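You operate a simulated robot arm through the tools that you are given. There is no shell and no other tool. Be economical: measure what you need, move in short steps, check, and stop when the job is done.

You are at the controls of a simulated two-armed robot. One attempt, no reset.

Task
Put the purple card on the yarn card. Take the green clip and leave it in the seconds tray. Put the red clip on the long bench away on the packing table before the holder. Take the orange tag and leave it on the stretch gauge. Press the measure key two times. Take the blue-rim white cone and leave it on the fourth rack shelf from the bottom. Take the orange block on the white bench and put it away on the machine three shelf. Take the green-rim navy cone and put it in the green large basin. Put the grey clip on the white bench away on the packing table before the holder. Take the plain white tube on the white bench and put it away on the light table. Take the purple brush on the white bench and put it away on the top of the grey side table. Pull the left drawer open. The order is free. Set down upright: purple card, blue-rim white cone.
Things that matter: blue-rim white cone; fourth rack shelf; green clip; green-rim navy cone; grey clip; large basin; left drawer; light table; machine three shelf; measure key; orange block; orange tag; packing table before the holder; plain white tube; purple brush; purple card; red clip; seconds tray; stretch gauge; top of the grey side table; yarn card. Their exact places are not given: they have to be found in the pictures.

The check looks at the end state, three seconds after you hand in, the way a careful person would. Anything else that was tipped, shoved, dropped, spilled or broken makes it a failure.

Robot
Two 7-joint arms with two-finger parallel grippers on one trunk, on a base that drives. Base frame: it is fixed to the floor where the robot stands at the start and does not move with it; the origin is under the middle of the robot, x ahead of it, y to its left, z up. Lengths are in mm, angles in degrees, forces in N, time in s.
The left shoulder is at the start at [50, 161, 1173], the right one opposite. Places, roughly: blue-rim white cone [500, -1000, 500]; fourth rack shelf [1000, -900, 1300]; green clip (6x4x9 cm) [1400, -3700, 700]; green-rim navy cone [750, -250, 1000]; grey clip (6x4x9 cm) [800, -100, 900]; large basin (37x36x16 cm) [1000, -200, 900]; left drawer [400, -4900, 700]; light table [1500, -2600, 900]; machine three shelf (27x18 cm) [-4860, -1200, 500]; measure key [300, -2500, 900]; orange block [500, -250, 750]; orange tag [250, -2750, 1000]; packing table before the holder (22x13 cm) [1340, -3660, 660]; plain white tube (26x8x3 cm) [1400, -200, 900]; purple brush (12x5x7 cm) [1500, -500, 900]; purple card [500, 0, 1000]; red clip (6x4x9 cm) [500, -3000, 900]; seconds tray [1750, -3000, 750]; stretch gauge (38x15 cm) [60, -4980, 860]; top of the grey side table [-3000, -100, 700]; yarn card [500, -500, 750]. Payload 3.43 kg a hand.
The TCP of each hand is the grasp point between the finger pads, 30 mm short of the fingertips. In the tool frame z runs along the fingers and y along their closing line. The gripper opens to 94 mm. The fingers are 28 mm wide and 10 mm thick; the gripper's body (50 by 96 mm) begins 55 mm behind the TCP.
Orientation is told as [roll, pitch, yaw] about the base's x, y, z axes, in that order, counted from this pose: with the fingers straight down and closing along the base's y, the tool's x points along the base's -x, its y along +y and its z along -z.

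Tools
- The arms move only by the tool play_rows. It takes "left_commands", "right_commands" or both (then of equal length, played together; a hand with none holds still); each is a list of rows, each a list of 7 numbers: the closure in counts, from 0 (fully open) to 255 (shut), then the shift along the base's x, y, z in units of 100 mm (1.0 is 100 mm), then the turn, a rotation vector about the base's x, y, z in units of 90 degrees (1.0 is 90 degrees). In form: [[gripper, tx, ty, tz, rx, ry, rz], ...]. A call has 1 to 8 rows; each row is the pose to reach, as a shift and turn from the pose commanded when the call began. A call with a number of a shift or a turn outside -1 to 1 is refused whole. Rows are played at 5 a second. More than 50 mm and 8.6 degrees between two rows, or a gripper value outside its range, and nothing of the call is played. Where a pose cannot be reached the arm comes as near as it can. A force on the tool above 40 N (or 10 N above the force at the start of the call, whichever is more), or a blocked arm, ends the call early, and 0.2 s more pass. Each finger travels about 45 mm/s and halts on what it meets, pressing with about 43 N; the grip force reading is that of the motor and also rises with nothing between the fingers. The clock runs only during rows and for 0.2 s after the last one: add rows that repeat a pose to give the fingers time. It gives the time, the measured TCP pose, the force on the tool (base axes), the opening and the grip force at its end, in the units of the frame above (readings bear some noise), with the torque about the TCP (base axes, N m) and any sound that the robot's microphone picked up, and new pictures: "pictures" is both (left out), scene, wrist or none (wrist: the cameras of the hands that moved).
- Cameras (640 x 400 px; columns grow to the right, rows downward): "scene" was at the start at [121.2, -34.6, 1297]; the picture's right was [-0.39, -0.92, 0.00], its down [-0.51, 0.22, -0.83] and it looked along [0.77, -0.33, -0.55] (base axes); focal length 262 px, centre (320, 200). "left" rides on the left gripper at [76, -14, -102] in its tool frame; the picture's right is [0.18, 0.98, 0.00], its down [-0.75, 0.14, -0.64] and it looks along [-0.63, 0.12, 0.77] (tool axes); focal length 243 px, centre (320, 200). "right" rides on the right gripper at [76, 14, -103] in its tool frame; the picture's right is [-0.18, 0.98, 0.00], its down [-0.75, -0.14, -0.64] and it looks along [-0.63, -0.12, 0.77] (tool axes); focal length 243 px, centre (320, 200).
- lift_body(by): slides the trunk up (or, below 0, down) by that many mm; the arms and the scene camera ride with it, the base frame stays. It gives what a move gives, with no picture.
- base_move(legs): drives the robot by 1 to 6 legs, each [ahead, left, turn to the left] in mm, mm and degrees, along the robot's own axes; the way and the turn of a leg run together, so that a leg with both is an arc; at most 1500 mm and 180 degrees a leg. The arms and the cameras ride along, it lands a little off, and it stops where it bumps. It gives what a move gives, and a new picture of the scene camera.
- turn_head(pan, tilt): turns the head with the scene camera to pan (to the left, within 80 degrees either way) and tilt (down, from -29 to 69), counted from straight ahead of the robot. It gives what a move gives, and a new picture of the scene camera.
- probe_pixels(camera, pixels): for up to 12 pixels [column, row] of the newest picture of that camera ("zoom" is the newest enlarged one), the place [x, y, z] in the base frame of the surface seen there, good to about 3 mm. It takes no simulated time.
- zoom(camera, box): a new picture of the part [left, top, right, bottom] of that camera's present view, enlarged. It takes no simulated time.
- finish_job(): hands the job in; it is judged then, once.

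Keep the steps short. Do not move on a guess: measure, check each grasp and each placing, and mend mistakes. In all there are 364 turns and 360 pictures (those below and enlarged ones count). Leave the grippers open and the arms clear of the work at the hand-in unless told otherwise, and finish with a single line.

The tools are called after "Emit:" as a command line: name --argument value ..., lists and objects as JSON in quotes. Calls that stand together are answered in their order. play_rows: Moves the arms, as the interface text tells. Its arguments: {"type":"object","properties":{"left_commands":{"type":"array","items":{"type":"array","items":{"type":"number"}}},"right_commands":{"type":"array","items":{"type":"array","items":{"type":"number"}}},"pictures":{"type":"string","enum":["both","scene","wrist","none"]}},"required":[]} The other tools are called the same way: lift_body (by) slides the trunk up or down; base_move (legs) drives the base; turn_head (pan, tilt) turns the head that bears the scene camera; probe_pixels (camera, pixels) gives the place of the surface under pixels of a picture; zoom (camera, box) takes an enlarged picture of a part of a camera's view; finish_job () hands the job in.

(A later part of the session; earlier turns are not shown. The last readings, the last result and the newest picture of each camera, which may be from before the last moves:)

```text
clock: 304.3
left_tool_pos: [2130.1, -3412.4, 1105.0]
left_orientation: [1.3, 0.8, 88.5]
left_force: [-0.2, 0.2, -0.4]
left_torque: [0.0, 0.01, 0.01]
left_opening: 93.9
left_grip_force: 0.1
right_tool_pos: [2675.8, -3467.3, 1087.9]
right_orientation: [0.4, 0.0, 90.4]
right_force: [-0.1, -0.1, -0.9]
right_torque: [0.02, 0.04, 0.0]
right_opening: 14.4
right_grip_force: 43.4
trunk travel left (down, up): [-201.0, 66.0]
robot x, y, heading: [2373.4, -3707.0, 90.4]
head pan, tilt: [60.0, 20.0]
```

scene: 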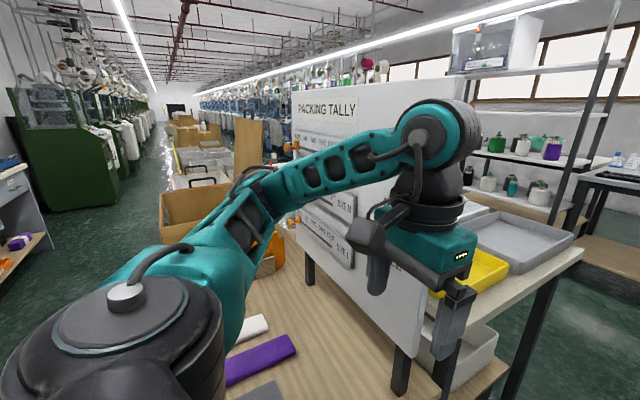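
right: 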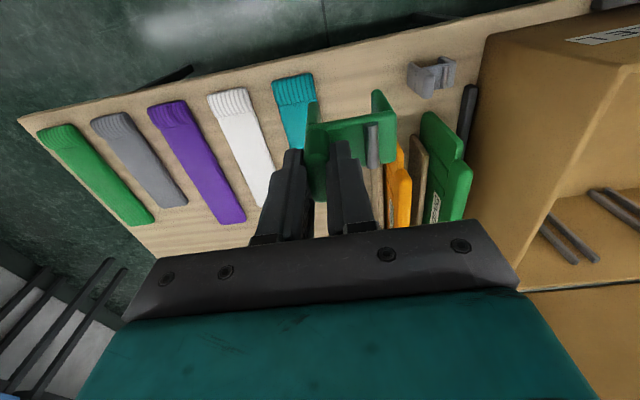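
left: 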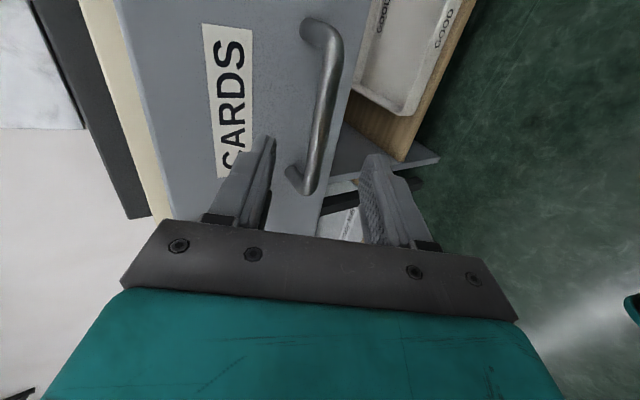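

Emit:
base_move --legs '[[0, -240, 0]]'

Emit:
turn_head --pan 50 --tilt 15

Emit:
zoom --camera "scene" --box '[60, 80, 460, 330]'

```text
clock: 306.0
left_tool_pos: [2368.3, -3412.1, 1105.3]
left_orientation: [1.2, 0.8, 88.6]
left_force: [1.0, -0.8, 1.2]
left_torque: [-0.02, 0.0, 0.01]
left_opening: 93.8
left_grip_force: 0.0
right_tool_pos: [2913.7, -3463.9, 1086.8]
right_orientation: [0.4, 0.0, 90.5]
right_force: [-0.1, -0.5, -0.9]
right_torque: [0.02, -0.01, 0.03]
right_opening: 14.3
right_grip_force: 43.1
trunk travel left (down, up): [-201.0, 66.0]
robot x, y, heading: [2616.8, -3706.0, 90.7]
head pan, tilt: [60.0, 20.0]
```

scene: 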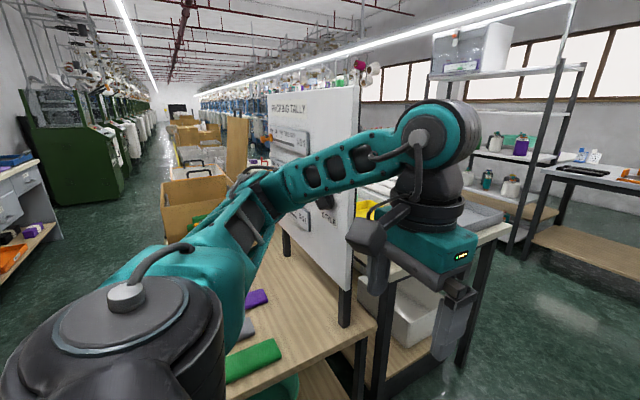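

```text
clock: 306.8
left_tool_pos: [2369.1, -3411.1, 1106.4]
left_orientation: [1.2, 0.7, 88.7]
left_force: [0.2, 0.7, -0.1]
left_torque: [0.0, 0.03, 0.0]
left_opening: 94.0
left_grip_force: 0.0
right_tool_pos: [2913.6, -3463.1, 1088.0]
right_orientation: [0.3, -0.1, 90.4]
right_force: [-0.5, 0.0, -1.0]
right_torque: [0.01, -0.01, 0.0]
right_opening: 14.6
right_grip_force: 42.9
trunk travel left (down, up): [-201.0, 66.0]
robot x, y, heading: [2618.1, -3706.3, 90.7]
head pan, tilt: [50.0, 15.0]
```

scene: 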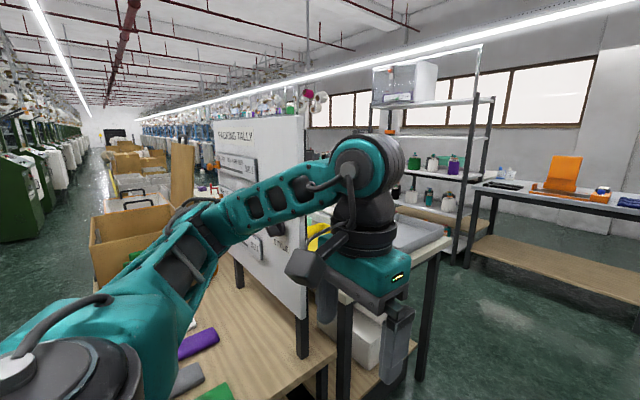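

```text
1.60 times, centred on (260, 205) of scene
```

zoom: 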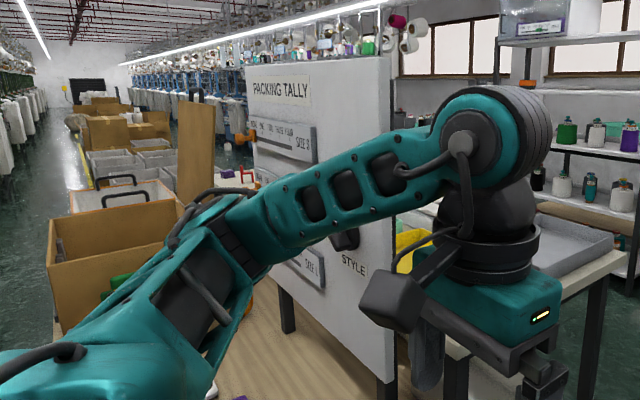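

Emit:
base_move --legs '[[770, 0, 0], [0, 0, 90]]'

Emit:
turn_head --pan 0 --tilt 40

```text
clock: 314.8
left_tool_pos: [2311.0, -3152.5, 1104.3]
left_orientation: [1.2, 0.8, 177.5]
left_force: [-0.1, 0.3, -0.1]
left_torque: [0.02, 0.0, 0.0]
left_opening: 94.2
left_grip_force: 0.1
right_tool_pos: [2374.6, -2610.1, 1086.5]
right_orientation: [0.4, 0.0, 179.3]
right_force: [0.4, 0.0, 0.5]
right_torque: [0.02, 0.0, -0.01]
right_opening: 14.4
right_grip_force: 42.8
trunk travel left (down, up): [-201.0, 66.0]
robot x, y, heading: [2611.1, -2909.7, 179.3]
head pan, tilt: [50.0, 15.0]
```

scene: 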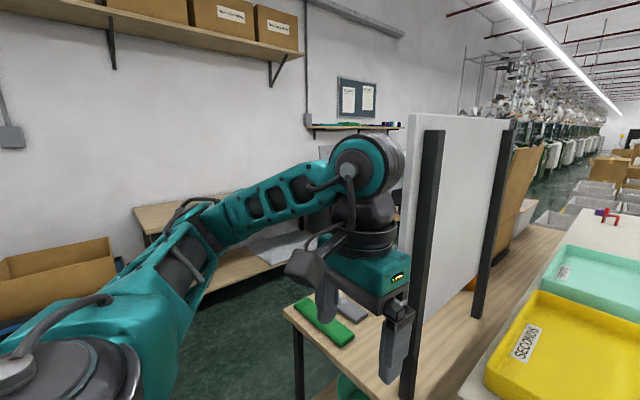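

```text
clock: 316.0
left_tool_pos: [2311.1, -3154.6, 1104.7]
left_orientation: [1.2, 0.7, 177.7]
left_force: [-0.6, -1.1, -0.1]
left_torque: [-0.03, 0.01, 0.03]
left_opening: 93.9
left_grip_force: 0.0
right_tool_pos: [2374.0, -2610.4, 1087.4]
right_orientation: [0.4, 0.0, 179.4]
right_force: [0.2, 0.4, -0.2]
right_torque: [0.03, 0.02, 0.0]
right_opening: 14.4
right_grip_force: 42.6
trunk travel left (down, up): [-201.0, 66.0]
robot x, y, heading: [2612.0, -2911.6, 179.5]
head pan, tilt: [0.0, 40.0]
```

scene: 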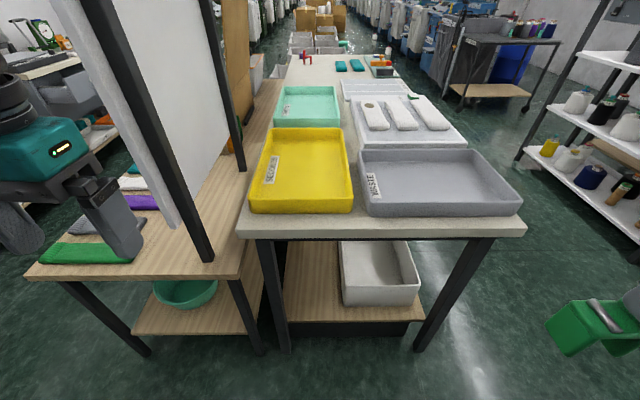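

Emit:
probe_pixels --camera "scene" --pixels '[[252, 205], [350, 205], [268, 130], [342, 130], [300, 175], [245, 230], [520, 225], [205, 255], [265, 150], [170, 220], [500, 205], [245, 150]]'

```text
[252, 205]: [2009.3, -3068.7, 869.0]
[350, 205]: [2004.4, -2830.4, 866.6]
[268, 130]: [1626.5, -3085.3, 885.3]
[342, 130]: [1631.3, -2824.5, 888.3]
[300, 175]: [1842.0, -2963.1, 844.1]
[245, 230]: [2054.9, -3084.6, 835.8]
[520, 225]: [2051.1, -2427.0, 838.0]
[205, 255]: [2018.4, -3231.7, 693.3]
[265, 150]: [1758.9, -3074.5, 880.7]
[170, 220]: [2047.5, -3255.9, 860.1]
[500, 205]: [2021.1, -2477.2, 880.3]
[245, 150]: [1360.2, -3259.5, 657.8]
```

Emit:
play_rows --left_commands '[[0, 0.3, 0.2, 0, 0, 0, 0], [0, 0.6, 0.4, 0.1, 0, 0, 0], [0, 0.7, 0.7, 0.1, 0, 0, 0]]' --pictures "none"

Emit:
base_move --legs '[[255, 30, 0]]'

```text
clock: 316.8
left_tool_pos: [2379.2, -3084.0, 1117.4]
left_orientation: [1.3, 0.9, 177.6]
left_force: [-0.4, -0.2, -1.1]
left_torque: [-0.04, 0.0, 0.01]
left_opening: 94.0
left_grip_force: 0.1
right_tool_pos: [2373.6, -2608.5, 1086.3]
right_orientation: [0.4, 0.1, 179.4]
right_force: [0.5, 0.1, -0.2]
right_torque: [0.01, 0.0, 0.02]
right_opening: 14.4
right_grip_force: 42.5
trunk travel left (down, up): [-201.0, 66.0]
robot x, y, heading: [2613.9, -2912.6, 179.5]
head pan, tilt: [0.0, 40.0]
```

```text
clock: 318.7
left_tool_pos: [2126.1, -3110.2, 1116.6]
left_orientation: [1.3, 0.8, 177.4]
left_force: [0.8, 0.2, -0.8]
left_torque: [0.0, 0.02, 0.01]
left_opening: 94.0
left_grip_force: 0.0
right_tool_pos: [2121.9, -2635.9, 1086.6]
right_orientation: [0.4, 0.1, 179.1]
right_force: [-0.5, 0.1, -0.9]
right_torque: [-0.02, -0.01, -0.01]
right_opening: 14.5
right_grip_force: 42.9
trunk travel left (down, up): [-201.0, 66.0]
robot x, y, heading: [2354.3, -2939.7, 179.2]
head pan, tilt: [0.0, 40.0]
```

scene: 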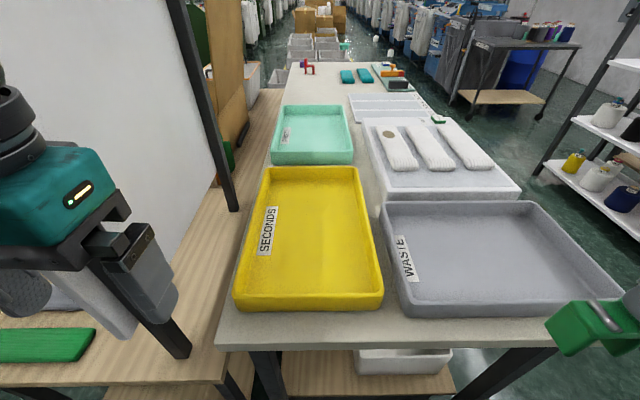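

I bring the green clip over the SECONDS tray, target (1905,-2875).

Emit:
play_rows --right_commands '[[255, -0.3, -0.35, 0, 0, 0, 0], [255, -0.6, -0.7, 0, 0, 0, 0], [255, -0.9, -1.0, 0, 0, 0, 0]]' --pictures "none"

Emit:
play_rows --right_commands '[[255, -0.3, -0.35, 0, 0, 0, 0], [255, -0.6, -0.7, 0, 0, 0, 0], [255, -0.9, -1.0, 0, 0, 0, 0]]' --pictures "none"

Emit:
play_rows --right_commands '[[255, -0.3, -0.3, 0, 0, 0, 0], [255, -0.35, -0.35, -0.4, 0, 0, 0], [255, -0.35, -0.35, -0.8, 0, 0, 0]]' --pictures "both"

```text
clock: 319.5
left_tool_pos: [2126.3, -3110.4, 1118.1]
left_orientation: [1.2, 0.8, 177.4]
left_force: [0.7, -0.7, 0.2]
left_torque: [0.01, -0.05, 0.0]
left_opening: 93.8
left_grip_force: 0.1
right_tool_pos: [2033.5, -2736.3, 1083.9]
right_orientation: [0.3, 0.2, 179.2]
right_force: [0.0, 1.1, -0.2]
right_torque: [0.01, -0.01, -0.02]
right_opening: 14.4
right_grip_force: 43.5
trunk travel left (down, up): [-201.0, 66.0]
robot x, y, heading: [2357.9, -2943.5, 179.3]
head pan, tilt: [0.0, 40.0]
```

```text
clock: 320.3
left_tool_pos: [2127.3, -3110.7, 1118.5]
left_orientation: [1.2, 0.8, 177.4]
left_force: [0.6, 0.0, -0.7]
left_torque: [0.03, 0.01, 0.02]
left_opening: 93.7
left_grip_force: 0.1
right_tool_pos: [1948.7, -2829.9, 1087.6]
right_orientation: [0.2, -0.1, 179.0]
right_force: [0.0, -0.3, 0.2]
right_torque: [0.03, -0.02, 0.0]
right_opening: 14.3
right_grip_force: 43.4
right hand out of reach, approached as far as the arm can: row 3
trunk travel left (down, up): [-201.0, 66.0]
robot x, y, heading: [2360.2, -2938.3, 179.5]
head pan, tilt: [0.0, 40.0]
```

```text
clock: 321.1
left_tool_pos: [2126.5, -3110.4, 1117.3]
left_orientation: [1.1, 0.9, 177.4]
left_force: [0.1, 0.2, 0.0]
left_torque: [0.01, 0.01, 0.0]
left_opening: 94.3
left_grip_force: 0.1
right_tool_pos: [1934.9, -2814.6, 1025.5]
right_orientation: [0.5, 0.0, 179.2]
right_force: [0.1, -0.2, -0.5]
right_torque: [-0.04, 0.03, -0.02]
right_opening: 14.5
right_grip_force: 43.0
right hand out of reach, approached as far as the arm can: row 1, 2, 3
trunk travel left (down, up): [-201.0, 66.0]
robot x, y, heading: [2358.5, -2935.3, 179.4]
head pan, tilt: [0.0, 40.0]
```

scene: 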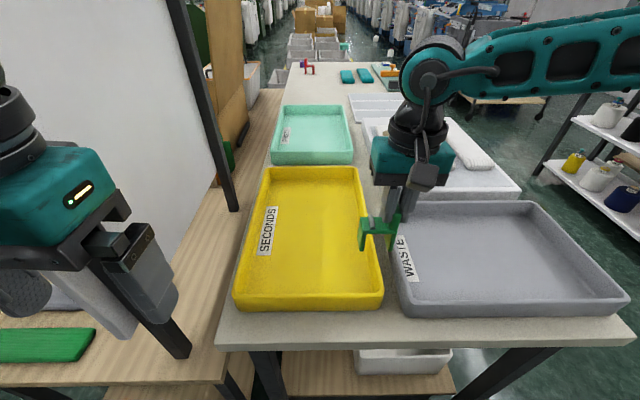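
right: 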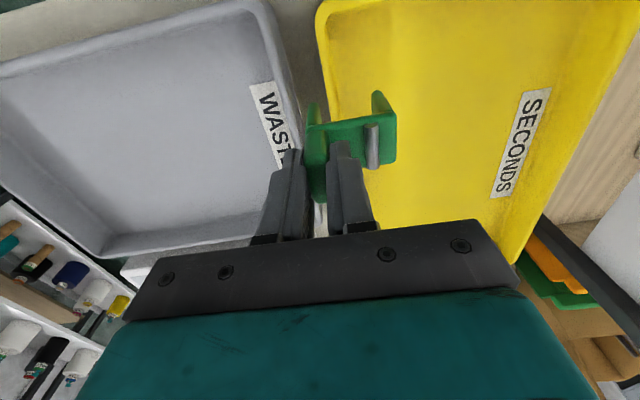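

The right hand can't go farther inward, so I shift the base left by 65. The left arm keeps clear of the board's post.

Emit:
base_move --legs '[[0, 68, 0]]'

Emit:
play_rows --right_commands '[[255, 0, 0, -0.3, 0, 0, 0], [255, 0, 0, -0.6, 0, 0, 0]]' --pictures "both"

```text
clock: 322.1
left_tool_pos: [2126.3, -3182.2, 1116.7]
left_orientation: [1.3, 0.8, 177.4]
left_force: [0.5, -0.7, 0.1]
left_torque: [0.03, 0.01, 0.04]
left_opening: 94.2
left_grip_force: 0.0
right_tool_pos: [1934.3, -2886.5, 1025.7]
right_orientation: [0.4, 0.0, 179.2]
right_force: [-0.5, 0.1, 0.5]
right_torque: [-0.03, 0.0, -0.01]
right_opening: 14.4
right_grip_force: 42.7
trunk travel left (down, up): [-201.0, 66.0]
robot x, y, heading: [2356.3, -3012.4, 179.4]
head pan, tilt: [0.0, 40.0]
```

scene: 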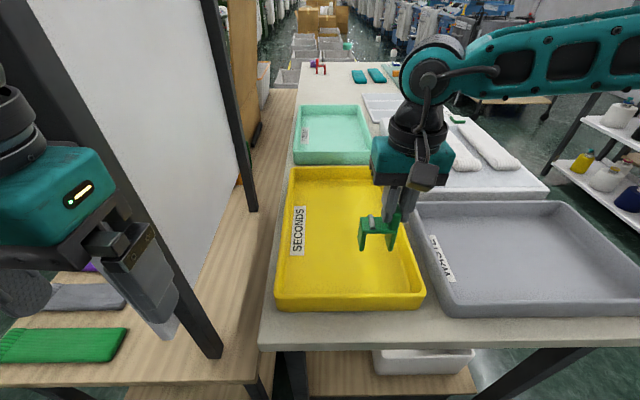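

```text
clock: 322.7
left_tool_pos: [2125.9, -3180.5, 1117.2]
left_orientation: [1.3, 0.8, 177.4]
left_force: [0.4, -0.5, 0.4]
left_torque: [0.04, -0.01, -0.03]
left_opening: 94.0
left_grip_force: 0.1
right_tool_pos: [1941.8, -2872.7, 970.9]
right_orientation: [0.4, 0.0, 179.3]
right_force: [-0.2, 0.6, -0.2]
right_torque: [0.04, 0.04, -0.02]
right_opening: 14.2
right_grip_force: 43.2
right hand out of reach, approached as far as the arm can: row 1, 2
trunk travel left (down, up): [-201.0, 66.0]
robot x, y, heading: [2361.1, -3013.6, 179.4]
head pan, tilt: [0.0, 40.0]
```

scene: 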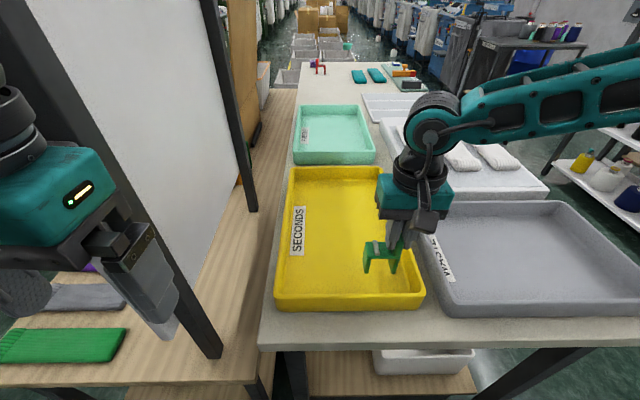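
right: 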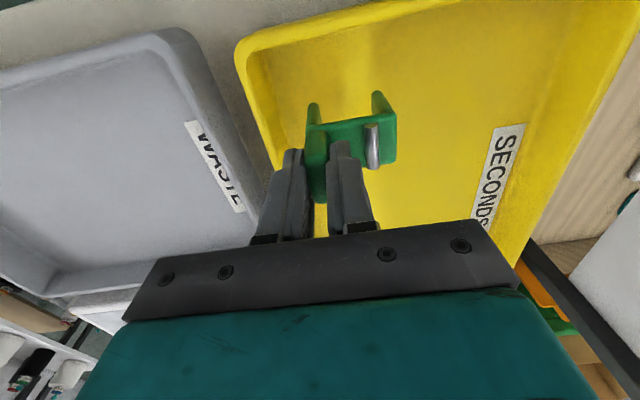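

Emit:
lift_body --by -35

Emit:
lift_body --by -4

Emit:
zoom --camera "scene" --box '[270, 160, 470, 320]'

```text
clock: 323.5
left_tool_pos: [2127.1, -3180.7, 1083.0]
left_orientation: [1.2, 0.7, 177.4]
left_force: [-0.1, -0.3, 0.6]
left_torque: [-0.04, -0.01, -0.01]
left_opening: 93.9
left_grip_force: 0.1
right_tool_pos: [1940.4, -2871.8, 938.9]
right_orientation: [0.6, -0.4, 179.2]
right_force: [2.9, 2.8, 24.7]
right_torque: [0.27, -0.31, 0.02]
right_opening: 14.1
right_grip_force: 43.2
trunk travel left (down, up): [-166.0, 101.0]
robot x, y, heading: [2360.2, -3008.2, 179.2]
head pan, tilt: [0.0, 40.0]
```

```text
clock: 323.9
left_tool_pos: [2126.1, -3181.6, 1079.7]
left_orientation: [1.1, 0.8, 177.3]
left_force: [0.7, -0.1, 0.4]
left_torque: [-0.01, -0.02, 0.0]
left_opening: 93.9
left_grip_force: 0.0
right_tool_pos: [1941.1, -2874.1, 938.8]
right_orientation: [0.7, -0.6, 179.0]
right_force: [3.6, 1.5, 13.8]
right_torque: [0.17, -0.41, 0.01]
right_opening: 14.3
right_grip_force: 43.0
trunk travel left (down, up): [-164.0, 103.0]
robot x, y, heading: [2359.3, -3013.4, 179.2]
head pan, tilt: [0.0, 40.0]
stopped: the force on the tool passed its limit (the readings are from after the stop); the commanded pose is now the measured one
```

```text
2.50 times, centred on (370, 240) of scene
```

zoom: 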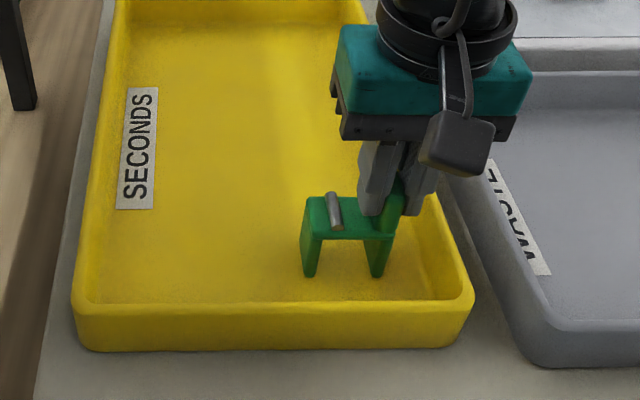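

It touches the tray's floor. I release with a small opening and rise.

Emit:
play_rows --right_commands '[[180, 0, 0, 0, 0, 0, 0], [180, 0, 0, 0, 0, 0, 0], [180, 0, 0, 0.3, 0, 0, 0], [180, 0, 0, 0.7, 0, 0, 0], [180, 0, 0, 1.0, 0, 0, 0]]' --pictures "scene"

Emit:
lift_body --by 37

```text
clock: 325.1
left_tool_pos: [2125.1, -3180.5, 1079.1]
left_orientation: [1.2, 0.8, 177.4]
left_force: [-0.1, 0.7, 0.3]
left_torque: [0.04, 0.0, 0.0]
left_opening: 94.1
left_grip_force: 0.1
right_tool_pos: [1940.4, -2871.8, 1039.2]
right_orientation: [0.5, -0.4, 179.2]
right_force: [0.2, 0.1, 0.2]
right_torque: [0.0, 0.01, -0.01]
right_opening: 27.8
right_grip_force: 0.0
trunk travel left (down, up): [-164.0, 103.0]
robot x, y, heading: [2358.4, -3009.3, 179.2]
head pan, tilt: [0.0, 40.0]
```

scene: 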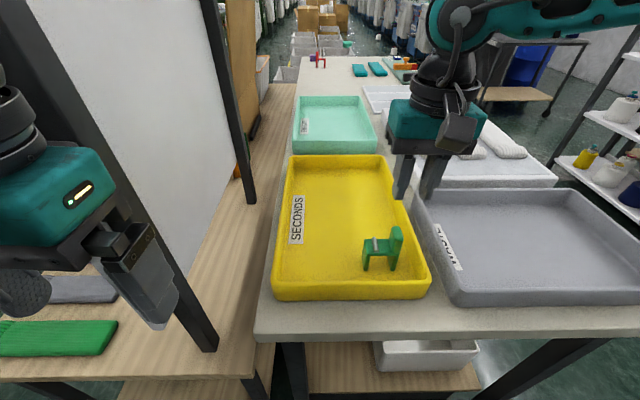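

```text
clock: 325.9
left_tool_pos: [2125.9, -3179.7, 1117.6]
left_orientation: [1.1, 0.8, 177.6]
left_force: [-0.4, 0.1, -1.1]
left_torque: [-0.02, -0.03, 0.02]
left_opening: 94.0
left_grip_force: 0.1
right_tool_pos: [1940.4, -2872.1, 1076.2]
right_orientation: [0.6, -0.5, 179.1]
right_force: [0.1, 0.5, -0.6]
right_torque: [0.01, 0.0, -0.03]
right_opening: 27.6
right_grip_force: 0.1
trunk travel left (down, up): [-201.0, 66.0]
robot x, y, heading: [2359.2, -3013.5, 179.3]
head pan, tilt: [0.0, 40.0]
```

The green clip stands in the SECONDS tray. Next is the blue-rim cone at the rack's south side. I retract and drive there through the aisle.

Emit:
play_rows --right_commands '[[0, 0.35, 0.3, 0, 0, 0, 0], [0, 0.7, 0.6, 0, 0, 0, 0], [0, 1.0, 0.9, 0, 0, 0, 0]]' --pictures "none"

Emit:
play_rows --right_commands '[[0, 0.3, 0.35, 0.1, 0, 0, 0], [0, 0.6, 0.7, 0.2, 0, 0, 0], [0, 0.8, 1.0, 0.3, 0, 0, 0]]' --pictures "none"

Emit:
base_move --legs '[[-150, 0, 0], [0, -1300, 0]]'

Emit:
turn_head --pan -30 --tilt 15

```text
clock: 326.7
left_tool_pos: [2126.8, -3179.5, 1117.9]
left_orientation: [1.3, 0.8, 177.5]
left_force: [-0.6, 0.5, -0.7]
left_torque: [-0.02, -0.03, 0.0]
left_opening: 94.1
left_grip_force: 0.0
right_tool_pos: [2040.1, -2779.9, 1073.4]
right_orientation: [0.7, -0.4, 179.1]
right_force: [-1.0, 0.6, -0.6]
right_torque: [-0.01, 0.01, -0.03]
right_opening: 94.1
right_grip_force: 0.1
trunk travel left (down, up): [-201.0, 66.0]
robot x, y, heading: [2358.2, -3007.3, 179.3]
head pan, tilt: [0.0, 40.0]
```

```text
clock: 327.5
left_tool_pos: [2125.0, -3180.2, 1116.8]
left_orientation: [1.3, 0.8, 177.4]
left_force: [-0.2, -0.6, 0.2]
left_torque: [0.03, 0.02, 0.0]
left_opening: 94.1
left_grip_force: 0.1
right_tool_pos: [2117.7, -2681.4, 1105.1]
right_orientation: [0.5, -0.4, 179.2]
right_force: [0.4, -0.7, -0.7]
right_torque: [0.0, -0.02, 0.01]
right_opening: 94.2
right_grip_force: 0.2
trunk travel left (down, up): [-201.0, 66.0]
robot x, y, heading: [2355.4, -3009.6, 179.2]
head pan, tilt: [0.0, 40.0]
```

```text
clock: 335.0
left_tool_pos: [2282.8, -1887.9, 1117.6]
left_orientation: [1.2, 0.8, 178.4]
left_force: [0.7, 0.9, 0.3]
left_torque: [0.01, 0.01, -0.01]
left_opening: 94.2
left_grip_force: 0.1
right_tool_pos: [2264.7, -1390.7, 1106.7]
right_orientation: [0.6, -0.6, -179.9]
right_force: [-0.3, -0.2, -0.3]
right_torque: [0.01, 0.0, 0.0]
right_opening: 93.9
right_grip_force: 0.1
trunk travel left (down, up): [-201.0, 66.0]
robot x, y, heading: [2514.2, -1714.2, -179.7]
head pan, tilt: [0.0, 40.0]
```

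scene: 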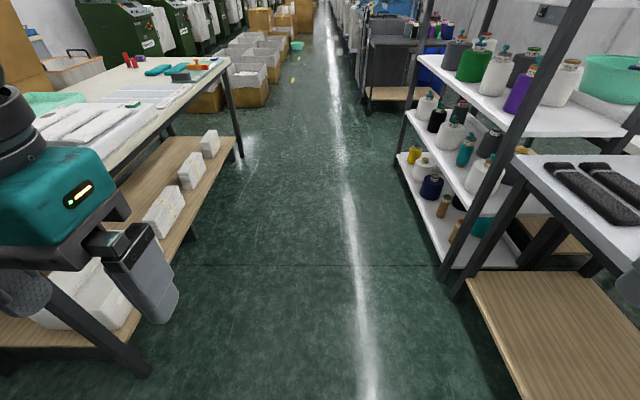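

```text
clock: 335.9
left_tool_pos: [2281.7, -1887.8, 1116.2]
left_orientation: [1.3, 0.9, 178.5]
left_force: [-1.0, 0.7, 0.6]
left_torque: [0.03, -0.01, 0.01]
left_opening: 94.2
left_grip_force: 0.0
right_tool_pos: [2266.3, -1389.9, 1105.6]
right_orientation: [0.6, -0.5, -180.0]
right_force: [-0.5, 0.5, -0.3]
right_torque: [0.01, 0.01, -0.02]
right_opening: 93.8
right_grip_force: 0.2
trunk travel left (down, up): [-201.0, 66.0]
robot x, y, heading: [2512.9, -1713.2, -179.6]
head pan, tilt: [-30.0, 15.0]
```

scene: 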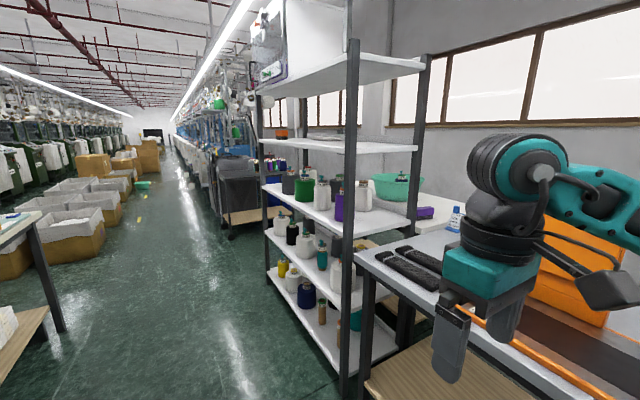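

Emit:
base_move --legs '[[1450, 0, 0], [420, 0, -0.5], [0, 0, -90]]'

Emit:
turn_head --pan 0 --tilt 35

```text
clock: 349.5
left_tool_pos: [419.5, -1466.8, 1117.8]
left_orientation: [1.2, 0.8, 86.0]
left_force: [0.1, 0.3, 0.5]
left_torque: [-0.03, -0.01, 0.01]
left_opening: 93.8
left_grip_force: 0.1
right_tool_pos: [917.9, -1471.8, 1105.9]
right_orientation: [0.7, -0.5, 87.7]
right_force: [-0.2, 0.3, 0.3]
right_torque: [-0.01, -0.01, 0.0]
right_opening: 94.1
right_grip_force: 0.1
trunk travel left (down, up): [-201.0, 66.0]
robot x, y, heading: [586.9, -1704.3, 87.9]
head pan, tilt: [-30.0, 15.0]
```

scene: 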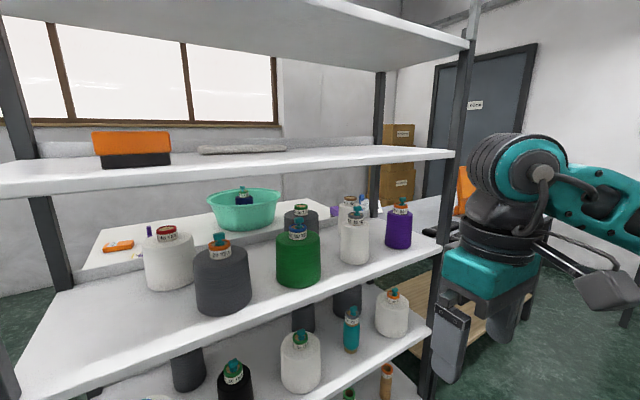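

```text
clock: 350.4
left_tool_pos: [419.4, -1467.7, 1117.3]
left_orientation: [1.2, 0.8, 86.0]
left_force: [0.0, -0.1, 0.5]
left_torque: [0.04, -0.02, -0.02]
left_opening: 93.9
left_grip_force: 0.0
right_tool_pos: [917.9, -1473.4, 1104.8]
right_orientation: [0.6, -0.5, 87.7]
right_force: [0.8, -0.2, 0.1]
right_torque: [0.06, 0.0, 0.0]
right_opening: 93.8
right_grip_force: 0.1
trunk travel left (down, up): [-201.0, 66.0]
robot x, y, heading: [587.1, -1708.0, 87.8]
head pan, tilt: [0.0, 35.0]
```

scene: 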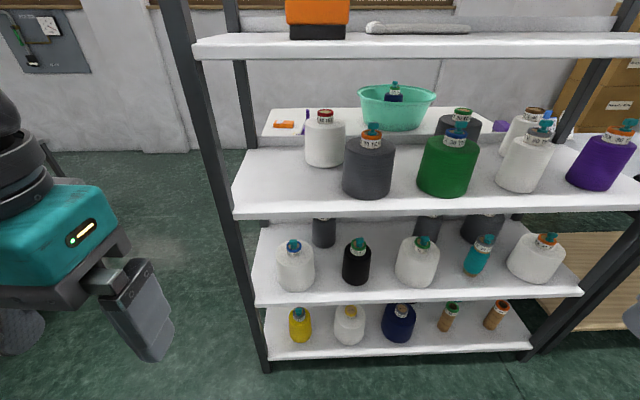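

Emit:
zoom --camera "scene" --box '[220, 190, 460, 370]'

Emit:
probe_pixels --camera "scene" --pixels '[[295, 270], [293, 243], [280, 250], [310, 265], [293, 288], [265, 300], [330, 300], [324, 230], [245, 210], [400, 40], [355, 265], [400, 55]]'

```text
2.22 times, centred on (340, 280) of scene
```

zoom: 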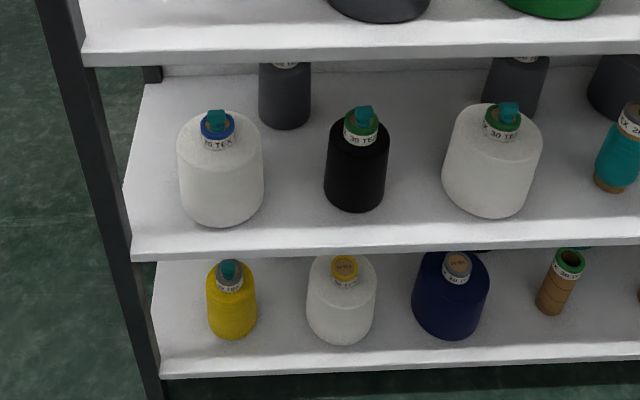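

```text
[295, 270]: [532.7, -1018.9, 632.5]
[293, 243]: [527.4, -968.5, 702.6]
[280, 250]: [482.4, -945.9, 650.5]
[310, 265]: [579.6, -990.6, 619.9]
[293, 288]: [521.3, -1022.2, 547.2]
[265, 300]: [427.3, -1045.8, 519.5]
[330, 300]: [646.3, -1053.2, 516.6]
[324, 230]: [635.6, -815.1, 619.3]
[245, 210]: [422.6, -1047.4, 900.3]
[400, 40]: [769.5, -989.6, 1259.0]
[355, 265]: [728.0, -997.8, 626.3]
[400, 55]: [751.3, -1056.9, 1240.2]
```

The blue-rim cone is on shelf 2 (z 523), ring centre about (528,-965,678), with shelf 3 overhanging it. I use the left hand pitched 60° forward. First I square up and pitch the hand well outside the rack.

Emit:
base_move --legs '[[0, -95, 2]]'

Emit:
play_rows --left_commands '[[0, 0.2, 0.3, -0.2, 0, 0, 0], [0, 0.4, 0.6, -0.4, 0, 0, 0], [0, 0.6, 0.9, -0.6, 0.08, 0, 0], [0, 0.7, 1.0, -0.8, 0.16, 0, 0], [0, 0.8, 1.0, -1.0, 0.24, 0, 0], [0, 0.9, 1.0, -1.0, 0.32, 0, 0]]' --pictures "none"

Emit:
play_rows --left_commands '[[0, 0, 0.3, -0.2, 0.08, 0, 0], [0, 0, 0.5, -0.4, 0.16, 0, 0], [0, 0, 0.6, -0.4, 0.24, 0, 0], [0, 0, 0.6, -0.4, 0.33, 0, 0], [0, 0, 0.6, -0.4, 0.35, 0, 0]]' --pictures "none"

Emit:
lift_body --by -200

```text
clock: 351.6
left_tool_pos: [507.2, -1475.5, 1115.8]
left_orientation: [1.3, 0.8, 88.0]
left_force: [-0.2, 1.2, -0.4]
left_torque: [0.04, 0.01, 0.03]
left_opening: 94.2
left_grip_force: 0.2
right_tool_pos: [1006.3, -1461.4, 1105.2]
right_orientation: [0.6, -0.5, 89.7]
right_force: [0.6, -0.1, -0.8]
right_torque: [0.03, 0.02, -0.03]
right_opening: 93.9
right_grip_force: 0.1
trunk travel left (down, up): [-201.0, 66.0]
robot x, y, heading: [681.0, -1706.5, 89.8]
head pan, tilt: [0.0, 35.0]
```

scene: 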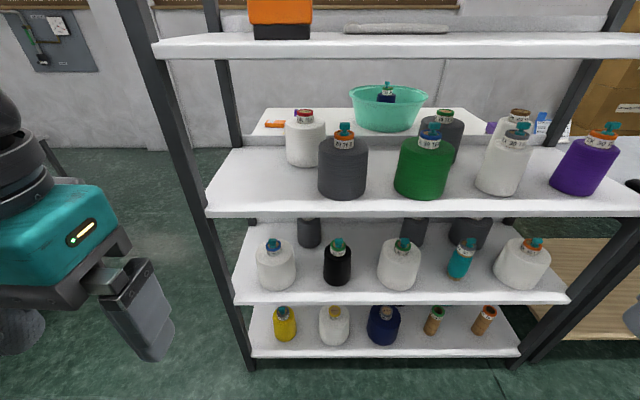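

```text
clock: 352.9
left_tool_pos: [598.1, -1374.1, 1016.8]
left_orientation: [2.4, -28.1, 87.7]
left_force: [0.3, -0.4, 0.2]
left_torque: [0.0, 0.02, -0.02]
left_opening: 93.7
left_grip_force: 0.1
right_tool_pos: [1004.6, -1462.9, 1105.5]
right_orientation: [0.6, -0.4, 89.7]
right_force: [-0.4, 0.0, -1.2]
right_torque: [0.0, -0.02, 0.0]
right_opening: 94.0
right_grip_force: 0.1
trunk travel left (down, up): [-201.0, 66.0]
robot x, y, heading: [680.9, -1708.3, 89.9]
head pan, tilt: [0.0, 35.0]
```

```text
clock: 354.1
left_tool_pos: [596.0, -1315.5, 977.1]
left_orientation: [4.6, -59.5, 86.1]
left_force: [-0.4, -0.4, 0.7]
left_torque: [-0.01, 0.0, -0.02]
left_opening: 94.1
left_grip_force: 0.0
right_tool_pos: [1005.0, -1462.9, 1105.4]
right_orientation: [0.6, -0.4, 89.6]
right_force: [-0.5, -0.6, -0.1]
right_torque: [-0.01, -0.01, 0.0]
right_opening: 93.8
right_grip_force: 0.0
trunk travel left (down, up): [-201.0, 66.0]
robot x, y, heading: [677.3, -1710.3, 90.2]
head pan, tilt: [0.0, 35.0]
```

```text
clock: 356.3
left_tool_pos: [595.3, -1315.6, 776.6]
left_orientation: [4.7, -59.5, 85.9]
left_force: [-0.5, -0.5, -0.6]
left_torque: [-0.03, 0.01, 0.0]
left_opening: 93.9
left_grip_force: 0.0
right_tool_pos: [1006.4, -1462.7, 904.8]
right_orientation: [0.6, -0.6, 89.7]
right_force: [-0.6, 0.5, 0.3]
right_torque: [0.01, 0.0, 0.01]
right_opening: 94.1
right_grip_force: 0.2
trunk travel left (down, up): [-1.0, 266.0]
robot x, y, heading: [680.4, -1705.2, 90.0]
head pan, tilt: [0.0, 35.0]
```

Emit:
play_rows --left_commands '[[0, -0.2, 0.1, -0.3, 0, 0, 0], [0, -0.4, 0.2, -0.6, 0, 0, 0], [0, -0.5, 0.3, -0.9, 0, 0, 0]]' --pictures "both"

```text
clock: 357.1
left_tool_pos: [564.5, -1287.4, 696.4]
left_orientation: [4.8, -59.3, 86.0]
left_force: [-0.4, -0.1, -0.5]
left_torque: [-0.03, -0.04, -0.04]
left_opening: 94.2
left_grip_force: 0.1
left hand out of reach, approached as far as the arm can: row 3
right_tool_pos: [1004.6, -1461.5, 906.7]
right_orientation: [0.5, -0.5, 89.7]
right_force: [0.5, -0.3, 0.6]
right_torque: [0.0, -0.01, -0.04]
right_opening: 93.9
right_grip_force: 0.0
trunk travel left (down, up): [-1.0, 266.0]
robot x, y, heading: [679.9, -1707.1, 89.9]
head pan, tilt: [0.0, 35.0]
```

scene: 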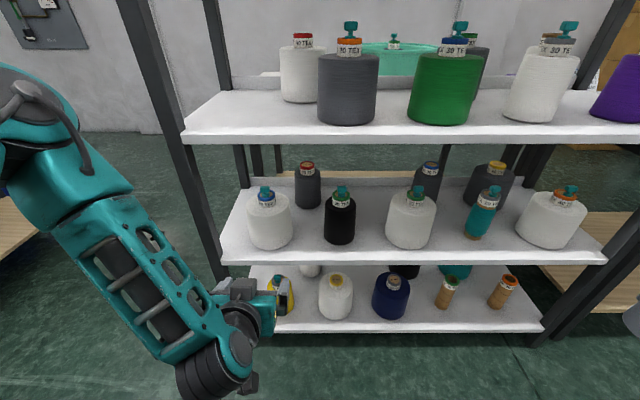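
left: 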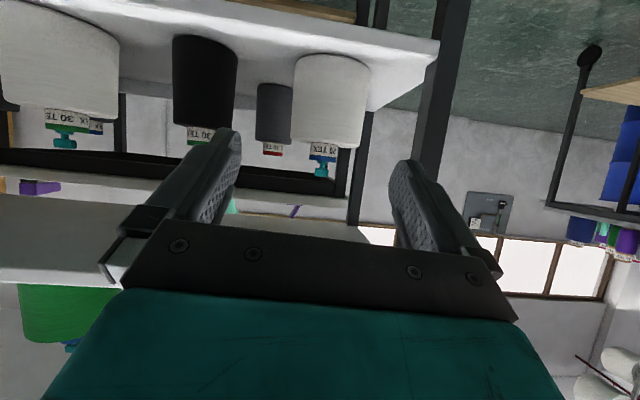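

Emit:
zoom --camera "scene" --box '[220, 160, 370, 270]'

Emit:
probe_pixels --camera "zoom" --pixels '[[190, 115], [175, 155], [225, 155], [200, 170], [200, 185], [200, 250], [120, 230], [300, 230], [190, 125], [195, 152], [200, 350]]'

```text
3.64 times, centred on (295, 215) of scene
```

zoom: 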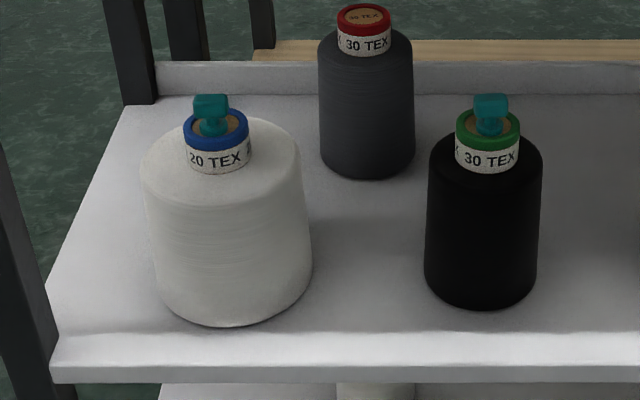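

```text
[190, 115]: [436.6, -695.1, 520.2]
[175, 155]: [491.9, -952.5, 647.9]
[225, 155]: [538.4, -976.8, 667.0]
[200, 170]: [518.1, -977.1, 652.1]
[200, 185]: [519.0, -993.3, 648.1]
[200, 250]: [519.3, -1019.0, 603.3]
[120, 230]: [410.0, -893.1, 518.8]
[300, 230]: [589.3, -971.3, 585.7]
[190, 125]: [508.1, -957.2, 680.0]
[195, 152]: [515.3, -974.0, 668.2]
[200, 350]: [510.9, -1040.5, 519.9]
```

Ring: centre (521,-951), z 650-682; body top is 648. I aim for TCP (521,-964,678). First I get the height right while still outside.

Emit:
play_rows --left_commands '[[0, 0, 0.3, 0, 0, 0, 0], [0, 0, 0.4, -0.19, 0, 0, 0], [0, 0, 0.4, -0.19, 0, 0, 0]]' --pictures "none"

```text
clock: 357.9
left_tool_pos: [570.7, -1245.5, 680.8]
left_orientation: [5.0, -59.3, 86.0]
left_force: [-0.2, 0.1, -0.2]
left_torque: [-0.01, -0.01, 0.04]
left_opening: 94.2
left_grip_force: 0.1
left hand out of reach, approached as far as the arm can: row 2, 3
right_tool_pos: [1004.8, -1462.1, 906.3]
right_orientation: [0.6, -0.5, 89.7]
right_force: [0.0, -0.1, -0.1]
right_torque: [0.0, -0.02, 0.01]
right_opening: 94.0
right_grip_force: 0.0
trunk travel left (down, up): [-1.0, 266.0]
robot x, y, heading: [681.8, -1706.3, 90.2]
head pan, tilt: [0.0, 35.0]
```

Emit:
base_move --legs '[[200, 49, 0]]'

Emit:
play_rows --left_commands '[[0, 0, 0, 0, 0, 0, 0]]' --pictures "wrist"

```text
clock: 359.6
left_tool_pos: [523.1, -1040.5, 680.2]
left_orientation: [4.9, -59.2, 86.2]
left_force: [-0.6, 0.5, 0.5]
left_torque: [0.02, -0.03, -0.01]
left_opening: 94.1
left_grip_force: 0.0
right_tool_pos: [956.0, -1256.8, 905.4]
right_orientation: [0.5, -0.6, 89.8]
right_force: [-1.2, -1.0, -0.6]
right_torque: [-0.05, -0.03, -0.01]
right_opening: 94.2
right_grip_force: 0.0
trunk travel left (down, up): [-1.0, 266.0]
robot x, y, heading: [631.8, -1498.7, 90.1]
head pan, tilt: [0.0, 35.0]
```

scene: 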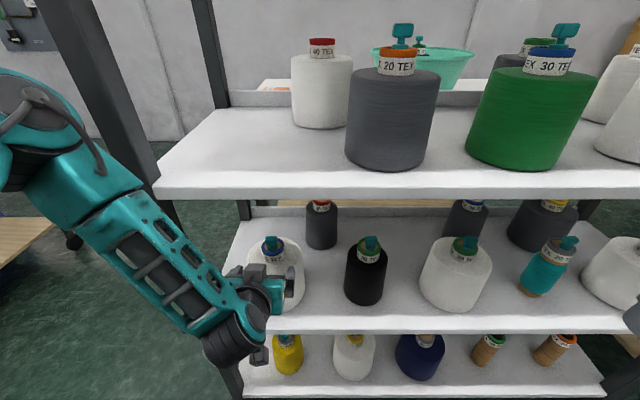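

```text
clock: 360.0
left_tool_pos: [521.8, -1038.8, 681.1]
left_orientation: [5.0, -59.2, 86.2]
left_force: [0.3, 0.0, -0.3]
left_torque: [-0.01, 0.0, 0.0]
left_opening: 93.9
left_grip_force: 0.1
right_tool_pos: [955.7, -1256.4, 905.2]
right_orientation: [0.7, -0.5, 89.8]
right_force: [-0.7, -0.3, 0.0]
right_torque: [0.03, 0.02, -0.01]
right_opening: 94.0
right_grip_force: 0.0
trunk travel left (down, up): [-1.0, 266.0]
robot x, y, heading: [634.0, -1502.7, 89.7]
head pan, tilt: [0.0, 35.0]
```

left: 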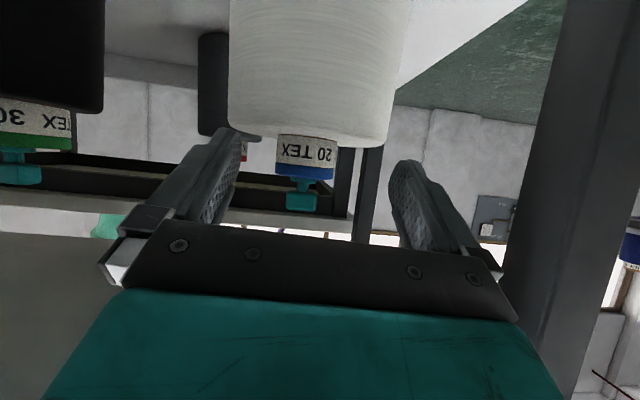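

Emit:
probe_pixels --camera "left" --pixels '[[305, 145], [305, 170], [278, 150], [334, 150], [302, 200], [310, 120], [280, 172], [332, 175]]'

```text
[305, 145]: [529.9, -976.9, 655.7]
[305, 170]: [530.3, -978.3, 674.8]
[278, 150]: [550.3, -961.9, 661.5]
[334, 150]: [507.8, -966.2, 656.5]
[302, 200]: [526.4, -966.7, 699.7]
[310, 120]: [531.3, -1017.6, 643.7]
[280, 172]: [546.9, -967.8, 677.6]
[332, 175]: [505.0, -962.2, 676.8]
```

Ring centre is x=528, y=-954. Forward 62 with the base, then the last bit with the arm.

Emit:
base_move --legs '[[60, -6, 0]]'

Emit:
play_rows --left_commands '[[0, 0, 0.06, 0, 0, 0, 0], [0, 0, 0.12, 0, 0, 0, 0]]' --pictures "both"

```text
clock: 361.0
left_tool_pos: [526.4, -992.8, 680.4]
left_orientation: [5.2, -58.9, 86.2]
left_force: [-0.2, -0.8, -0.4]
left_torque: [0.01, 0.02, 0.01]
left_opening: 94.1
left_grip_force: 0.2
right_tool_pos: [962.1, -1206.1, 906.9]
right_orientation: [0.5, -0.8, 90.1]
right_force: [-0.2, 0.4, 0.8]
right_torque: [0.01, 0.01, -0.04]
right_opening: 94.0
right_grip_force: 0.2
trunk travel left (down, up): [-1.0, 266.0]
robot x, y, heading: [639.8, -1450.3, 90.2]
head pan, tilt: [0.0, 35.0]
stopped in leg 1: the robot was blocked; the commanded pose is now the measured one
```

scene: 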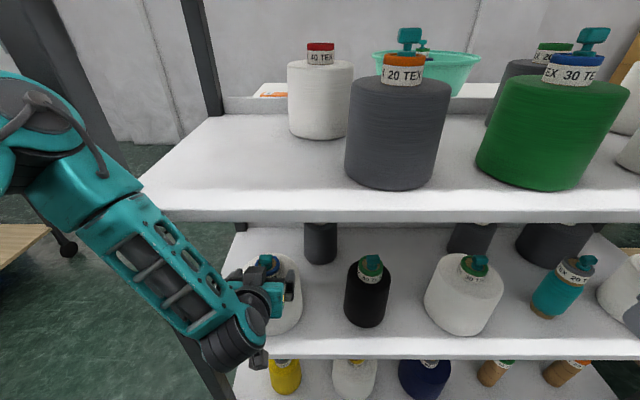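

```text
clock: 361.6
left_tool_pos: [530.6, -982.4, 679.8]
left_orientation: [5.6, -58.7, 85.6]
left_force: [0.2, -1.1, 0.5]
left_torque: [0.03, 0.02, -0.01]
left_opening: 93.7
left_grip_force: 0.1
right_tool_pos: [964.6, -1205.8, 905.2]
right_orientation: [0.8, -0.9, 90.0]
right_force: [1.1, -0.1, 0.7]
right_torque: [-0.04, 0.05, 0.05]
right_opening: 94.1
right_grip_force: 0.0
trunk travel left (down, up): [-1.0, 266.0]
robot x, y, heading: [639.3, -1447.7, 90.0]
head pan, tilt: [0.0, 35.0]
```

scene: 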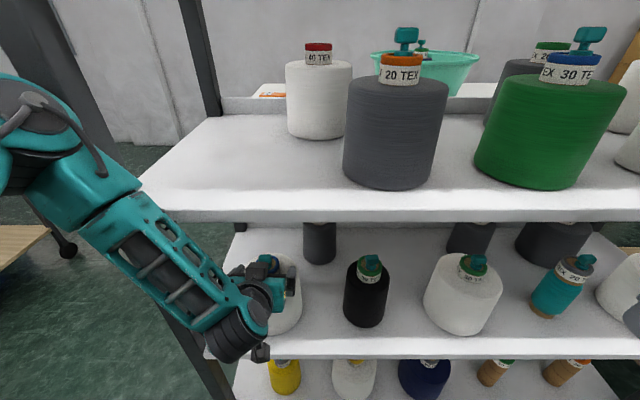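
left: 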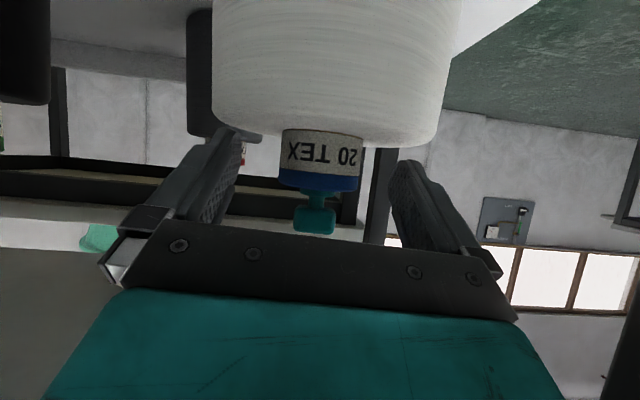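

The base was blocked, probably the left wrist or forearm against the rack. I measure the arm's nearest parts.

Emit:
probe_pixels --camera "scene" --pixels '[[235, 340], [262, 352], [260, 320], [235, 270], [170, 270], [95, 170], [275, 290], [240, 305], [60, 90], [240, 350]]'

Emit:
zoom --camera "scene" --box '[80, 200, 330, 390]'

```text
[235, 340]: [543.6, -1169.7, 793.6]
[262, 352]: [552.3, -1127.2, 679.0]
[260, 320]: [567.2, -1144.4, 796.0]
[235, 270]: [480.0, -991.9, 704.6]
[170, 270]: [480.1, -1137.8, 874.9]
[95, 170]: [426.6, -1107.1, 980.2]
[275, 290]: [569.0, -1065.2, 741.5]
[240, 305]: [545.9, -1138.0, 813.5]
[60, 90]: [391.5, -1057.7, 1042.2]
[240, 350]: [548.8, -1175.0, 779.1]
```

```text
2.11 times, centred on (205, 295) of scene
```

zoom: 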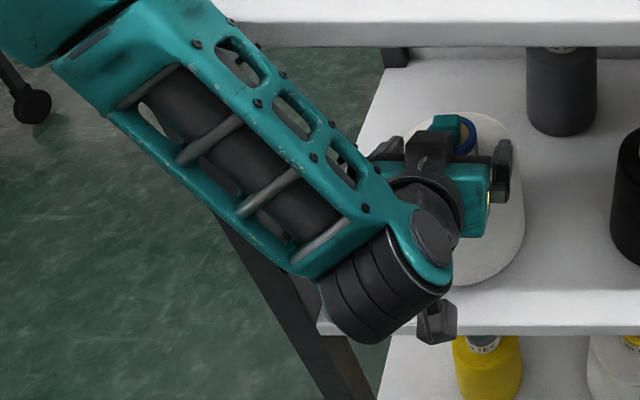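

The elbow is folded forward near the rack post. I back off 160 and extend the arm instead, so the elbow stays outside.

Emit:
base_move --legs '[[-160, 0, 0]]'

Emit:
play_rows --left_commands '[[0, 0, 0.3, 0, 0, 0, 0], [0, 0, 0.6, 0, 0, 0, 0], [0, 0, 0.9, 0, 0, 0, 0], [0, 0, 1.0, 0, 0, 0, 0]]' --pictures "scene"

```text
clock: 363.1
left_tool_pos: [527.9, -1140.4, 676.1]
left_orientation: [5.1, -58.5, 86.1]
left_force: [0.1, 0.9, 0.7]
left_torque: [0.0, 0.01, -0.02]
left_opening: 93.9
left_grip_force: 0.1
right_tool_pos: [962.3, -1362.8, 905.3]
right_orientation: [0.6, -0.5, 90.0]
right_force: [0.8, -0.1, 0.8]
right_torque: [0.0, -0.01, -0.01]
right_opening: 94.1
right_grip_force: 0.1
trunk travel left (down, up): [-1.0, 266.0]
robot x, y, heading: [637.9, -1611.1, 90.1]
head pan, tilt: [0.0, 35.0]
```

scene: 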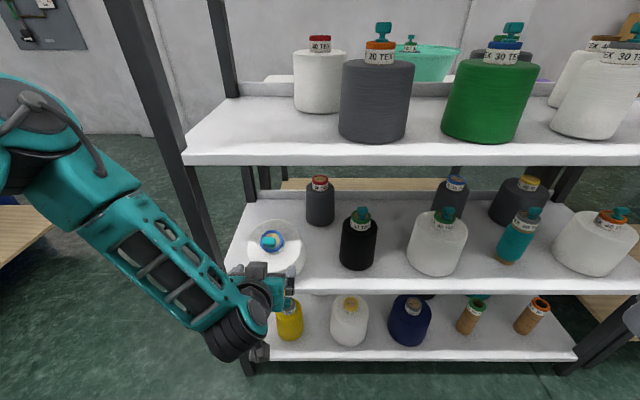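

```text
clock: 364.1
left_tool_pos: [529.9, -1036.1, 682.2]
left_orientation: [4.8, -59.2, 86.4]
left_force: [6.5, 5.6, 24.7]
left_torque: [0.61, -1.39, 0.0]
left_opening: 94.1
left_grip_force: 0.0
right_tool_pos: [963.8, -1363.4, 905.6]
right_orientation: [0.7, -0.6, 90.0]
right_force: [0.3, 0.3, 0.0]
right_torque: [0.05, 0.0, -0.03]
right_opening: 94.1
right_grip_force: 0.1
trunk travel left (down, up): [-1.0, 266.0]
robot x, y, heading: [637.7, -1607.4, 90.3]
head pan, tilt: [0.0, 35.0]
```

scene: 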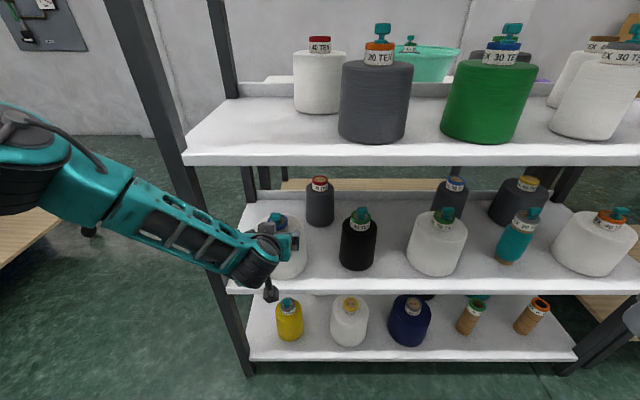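

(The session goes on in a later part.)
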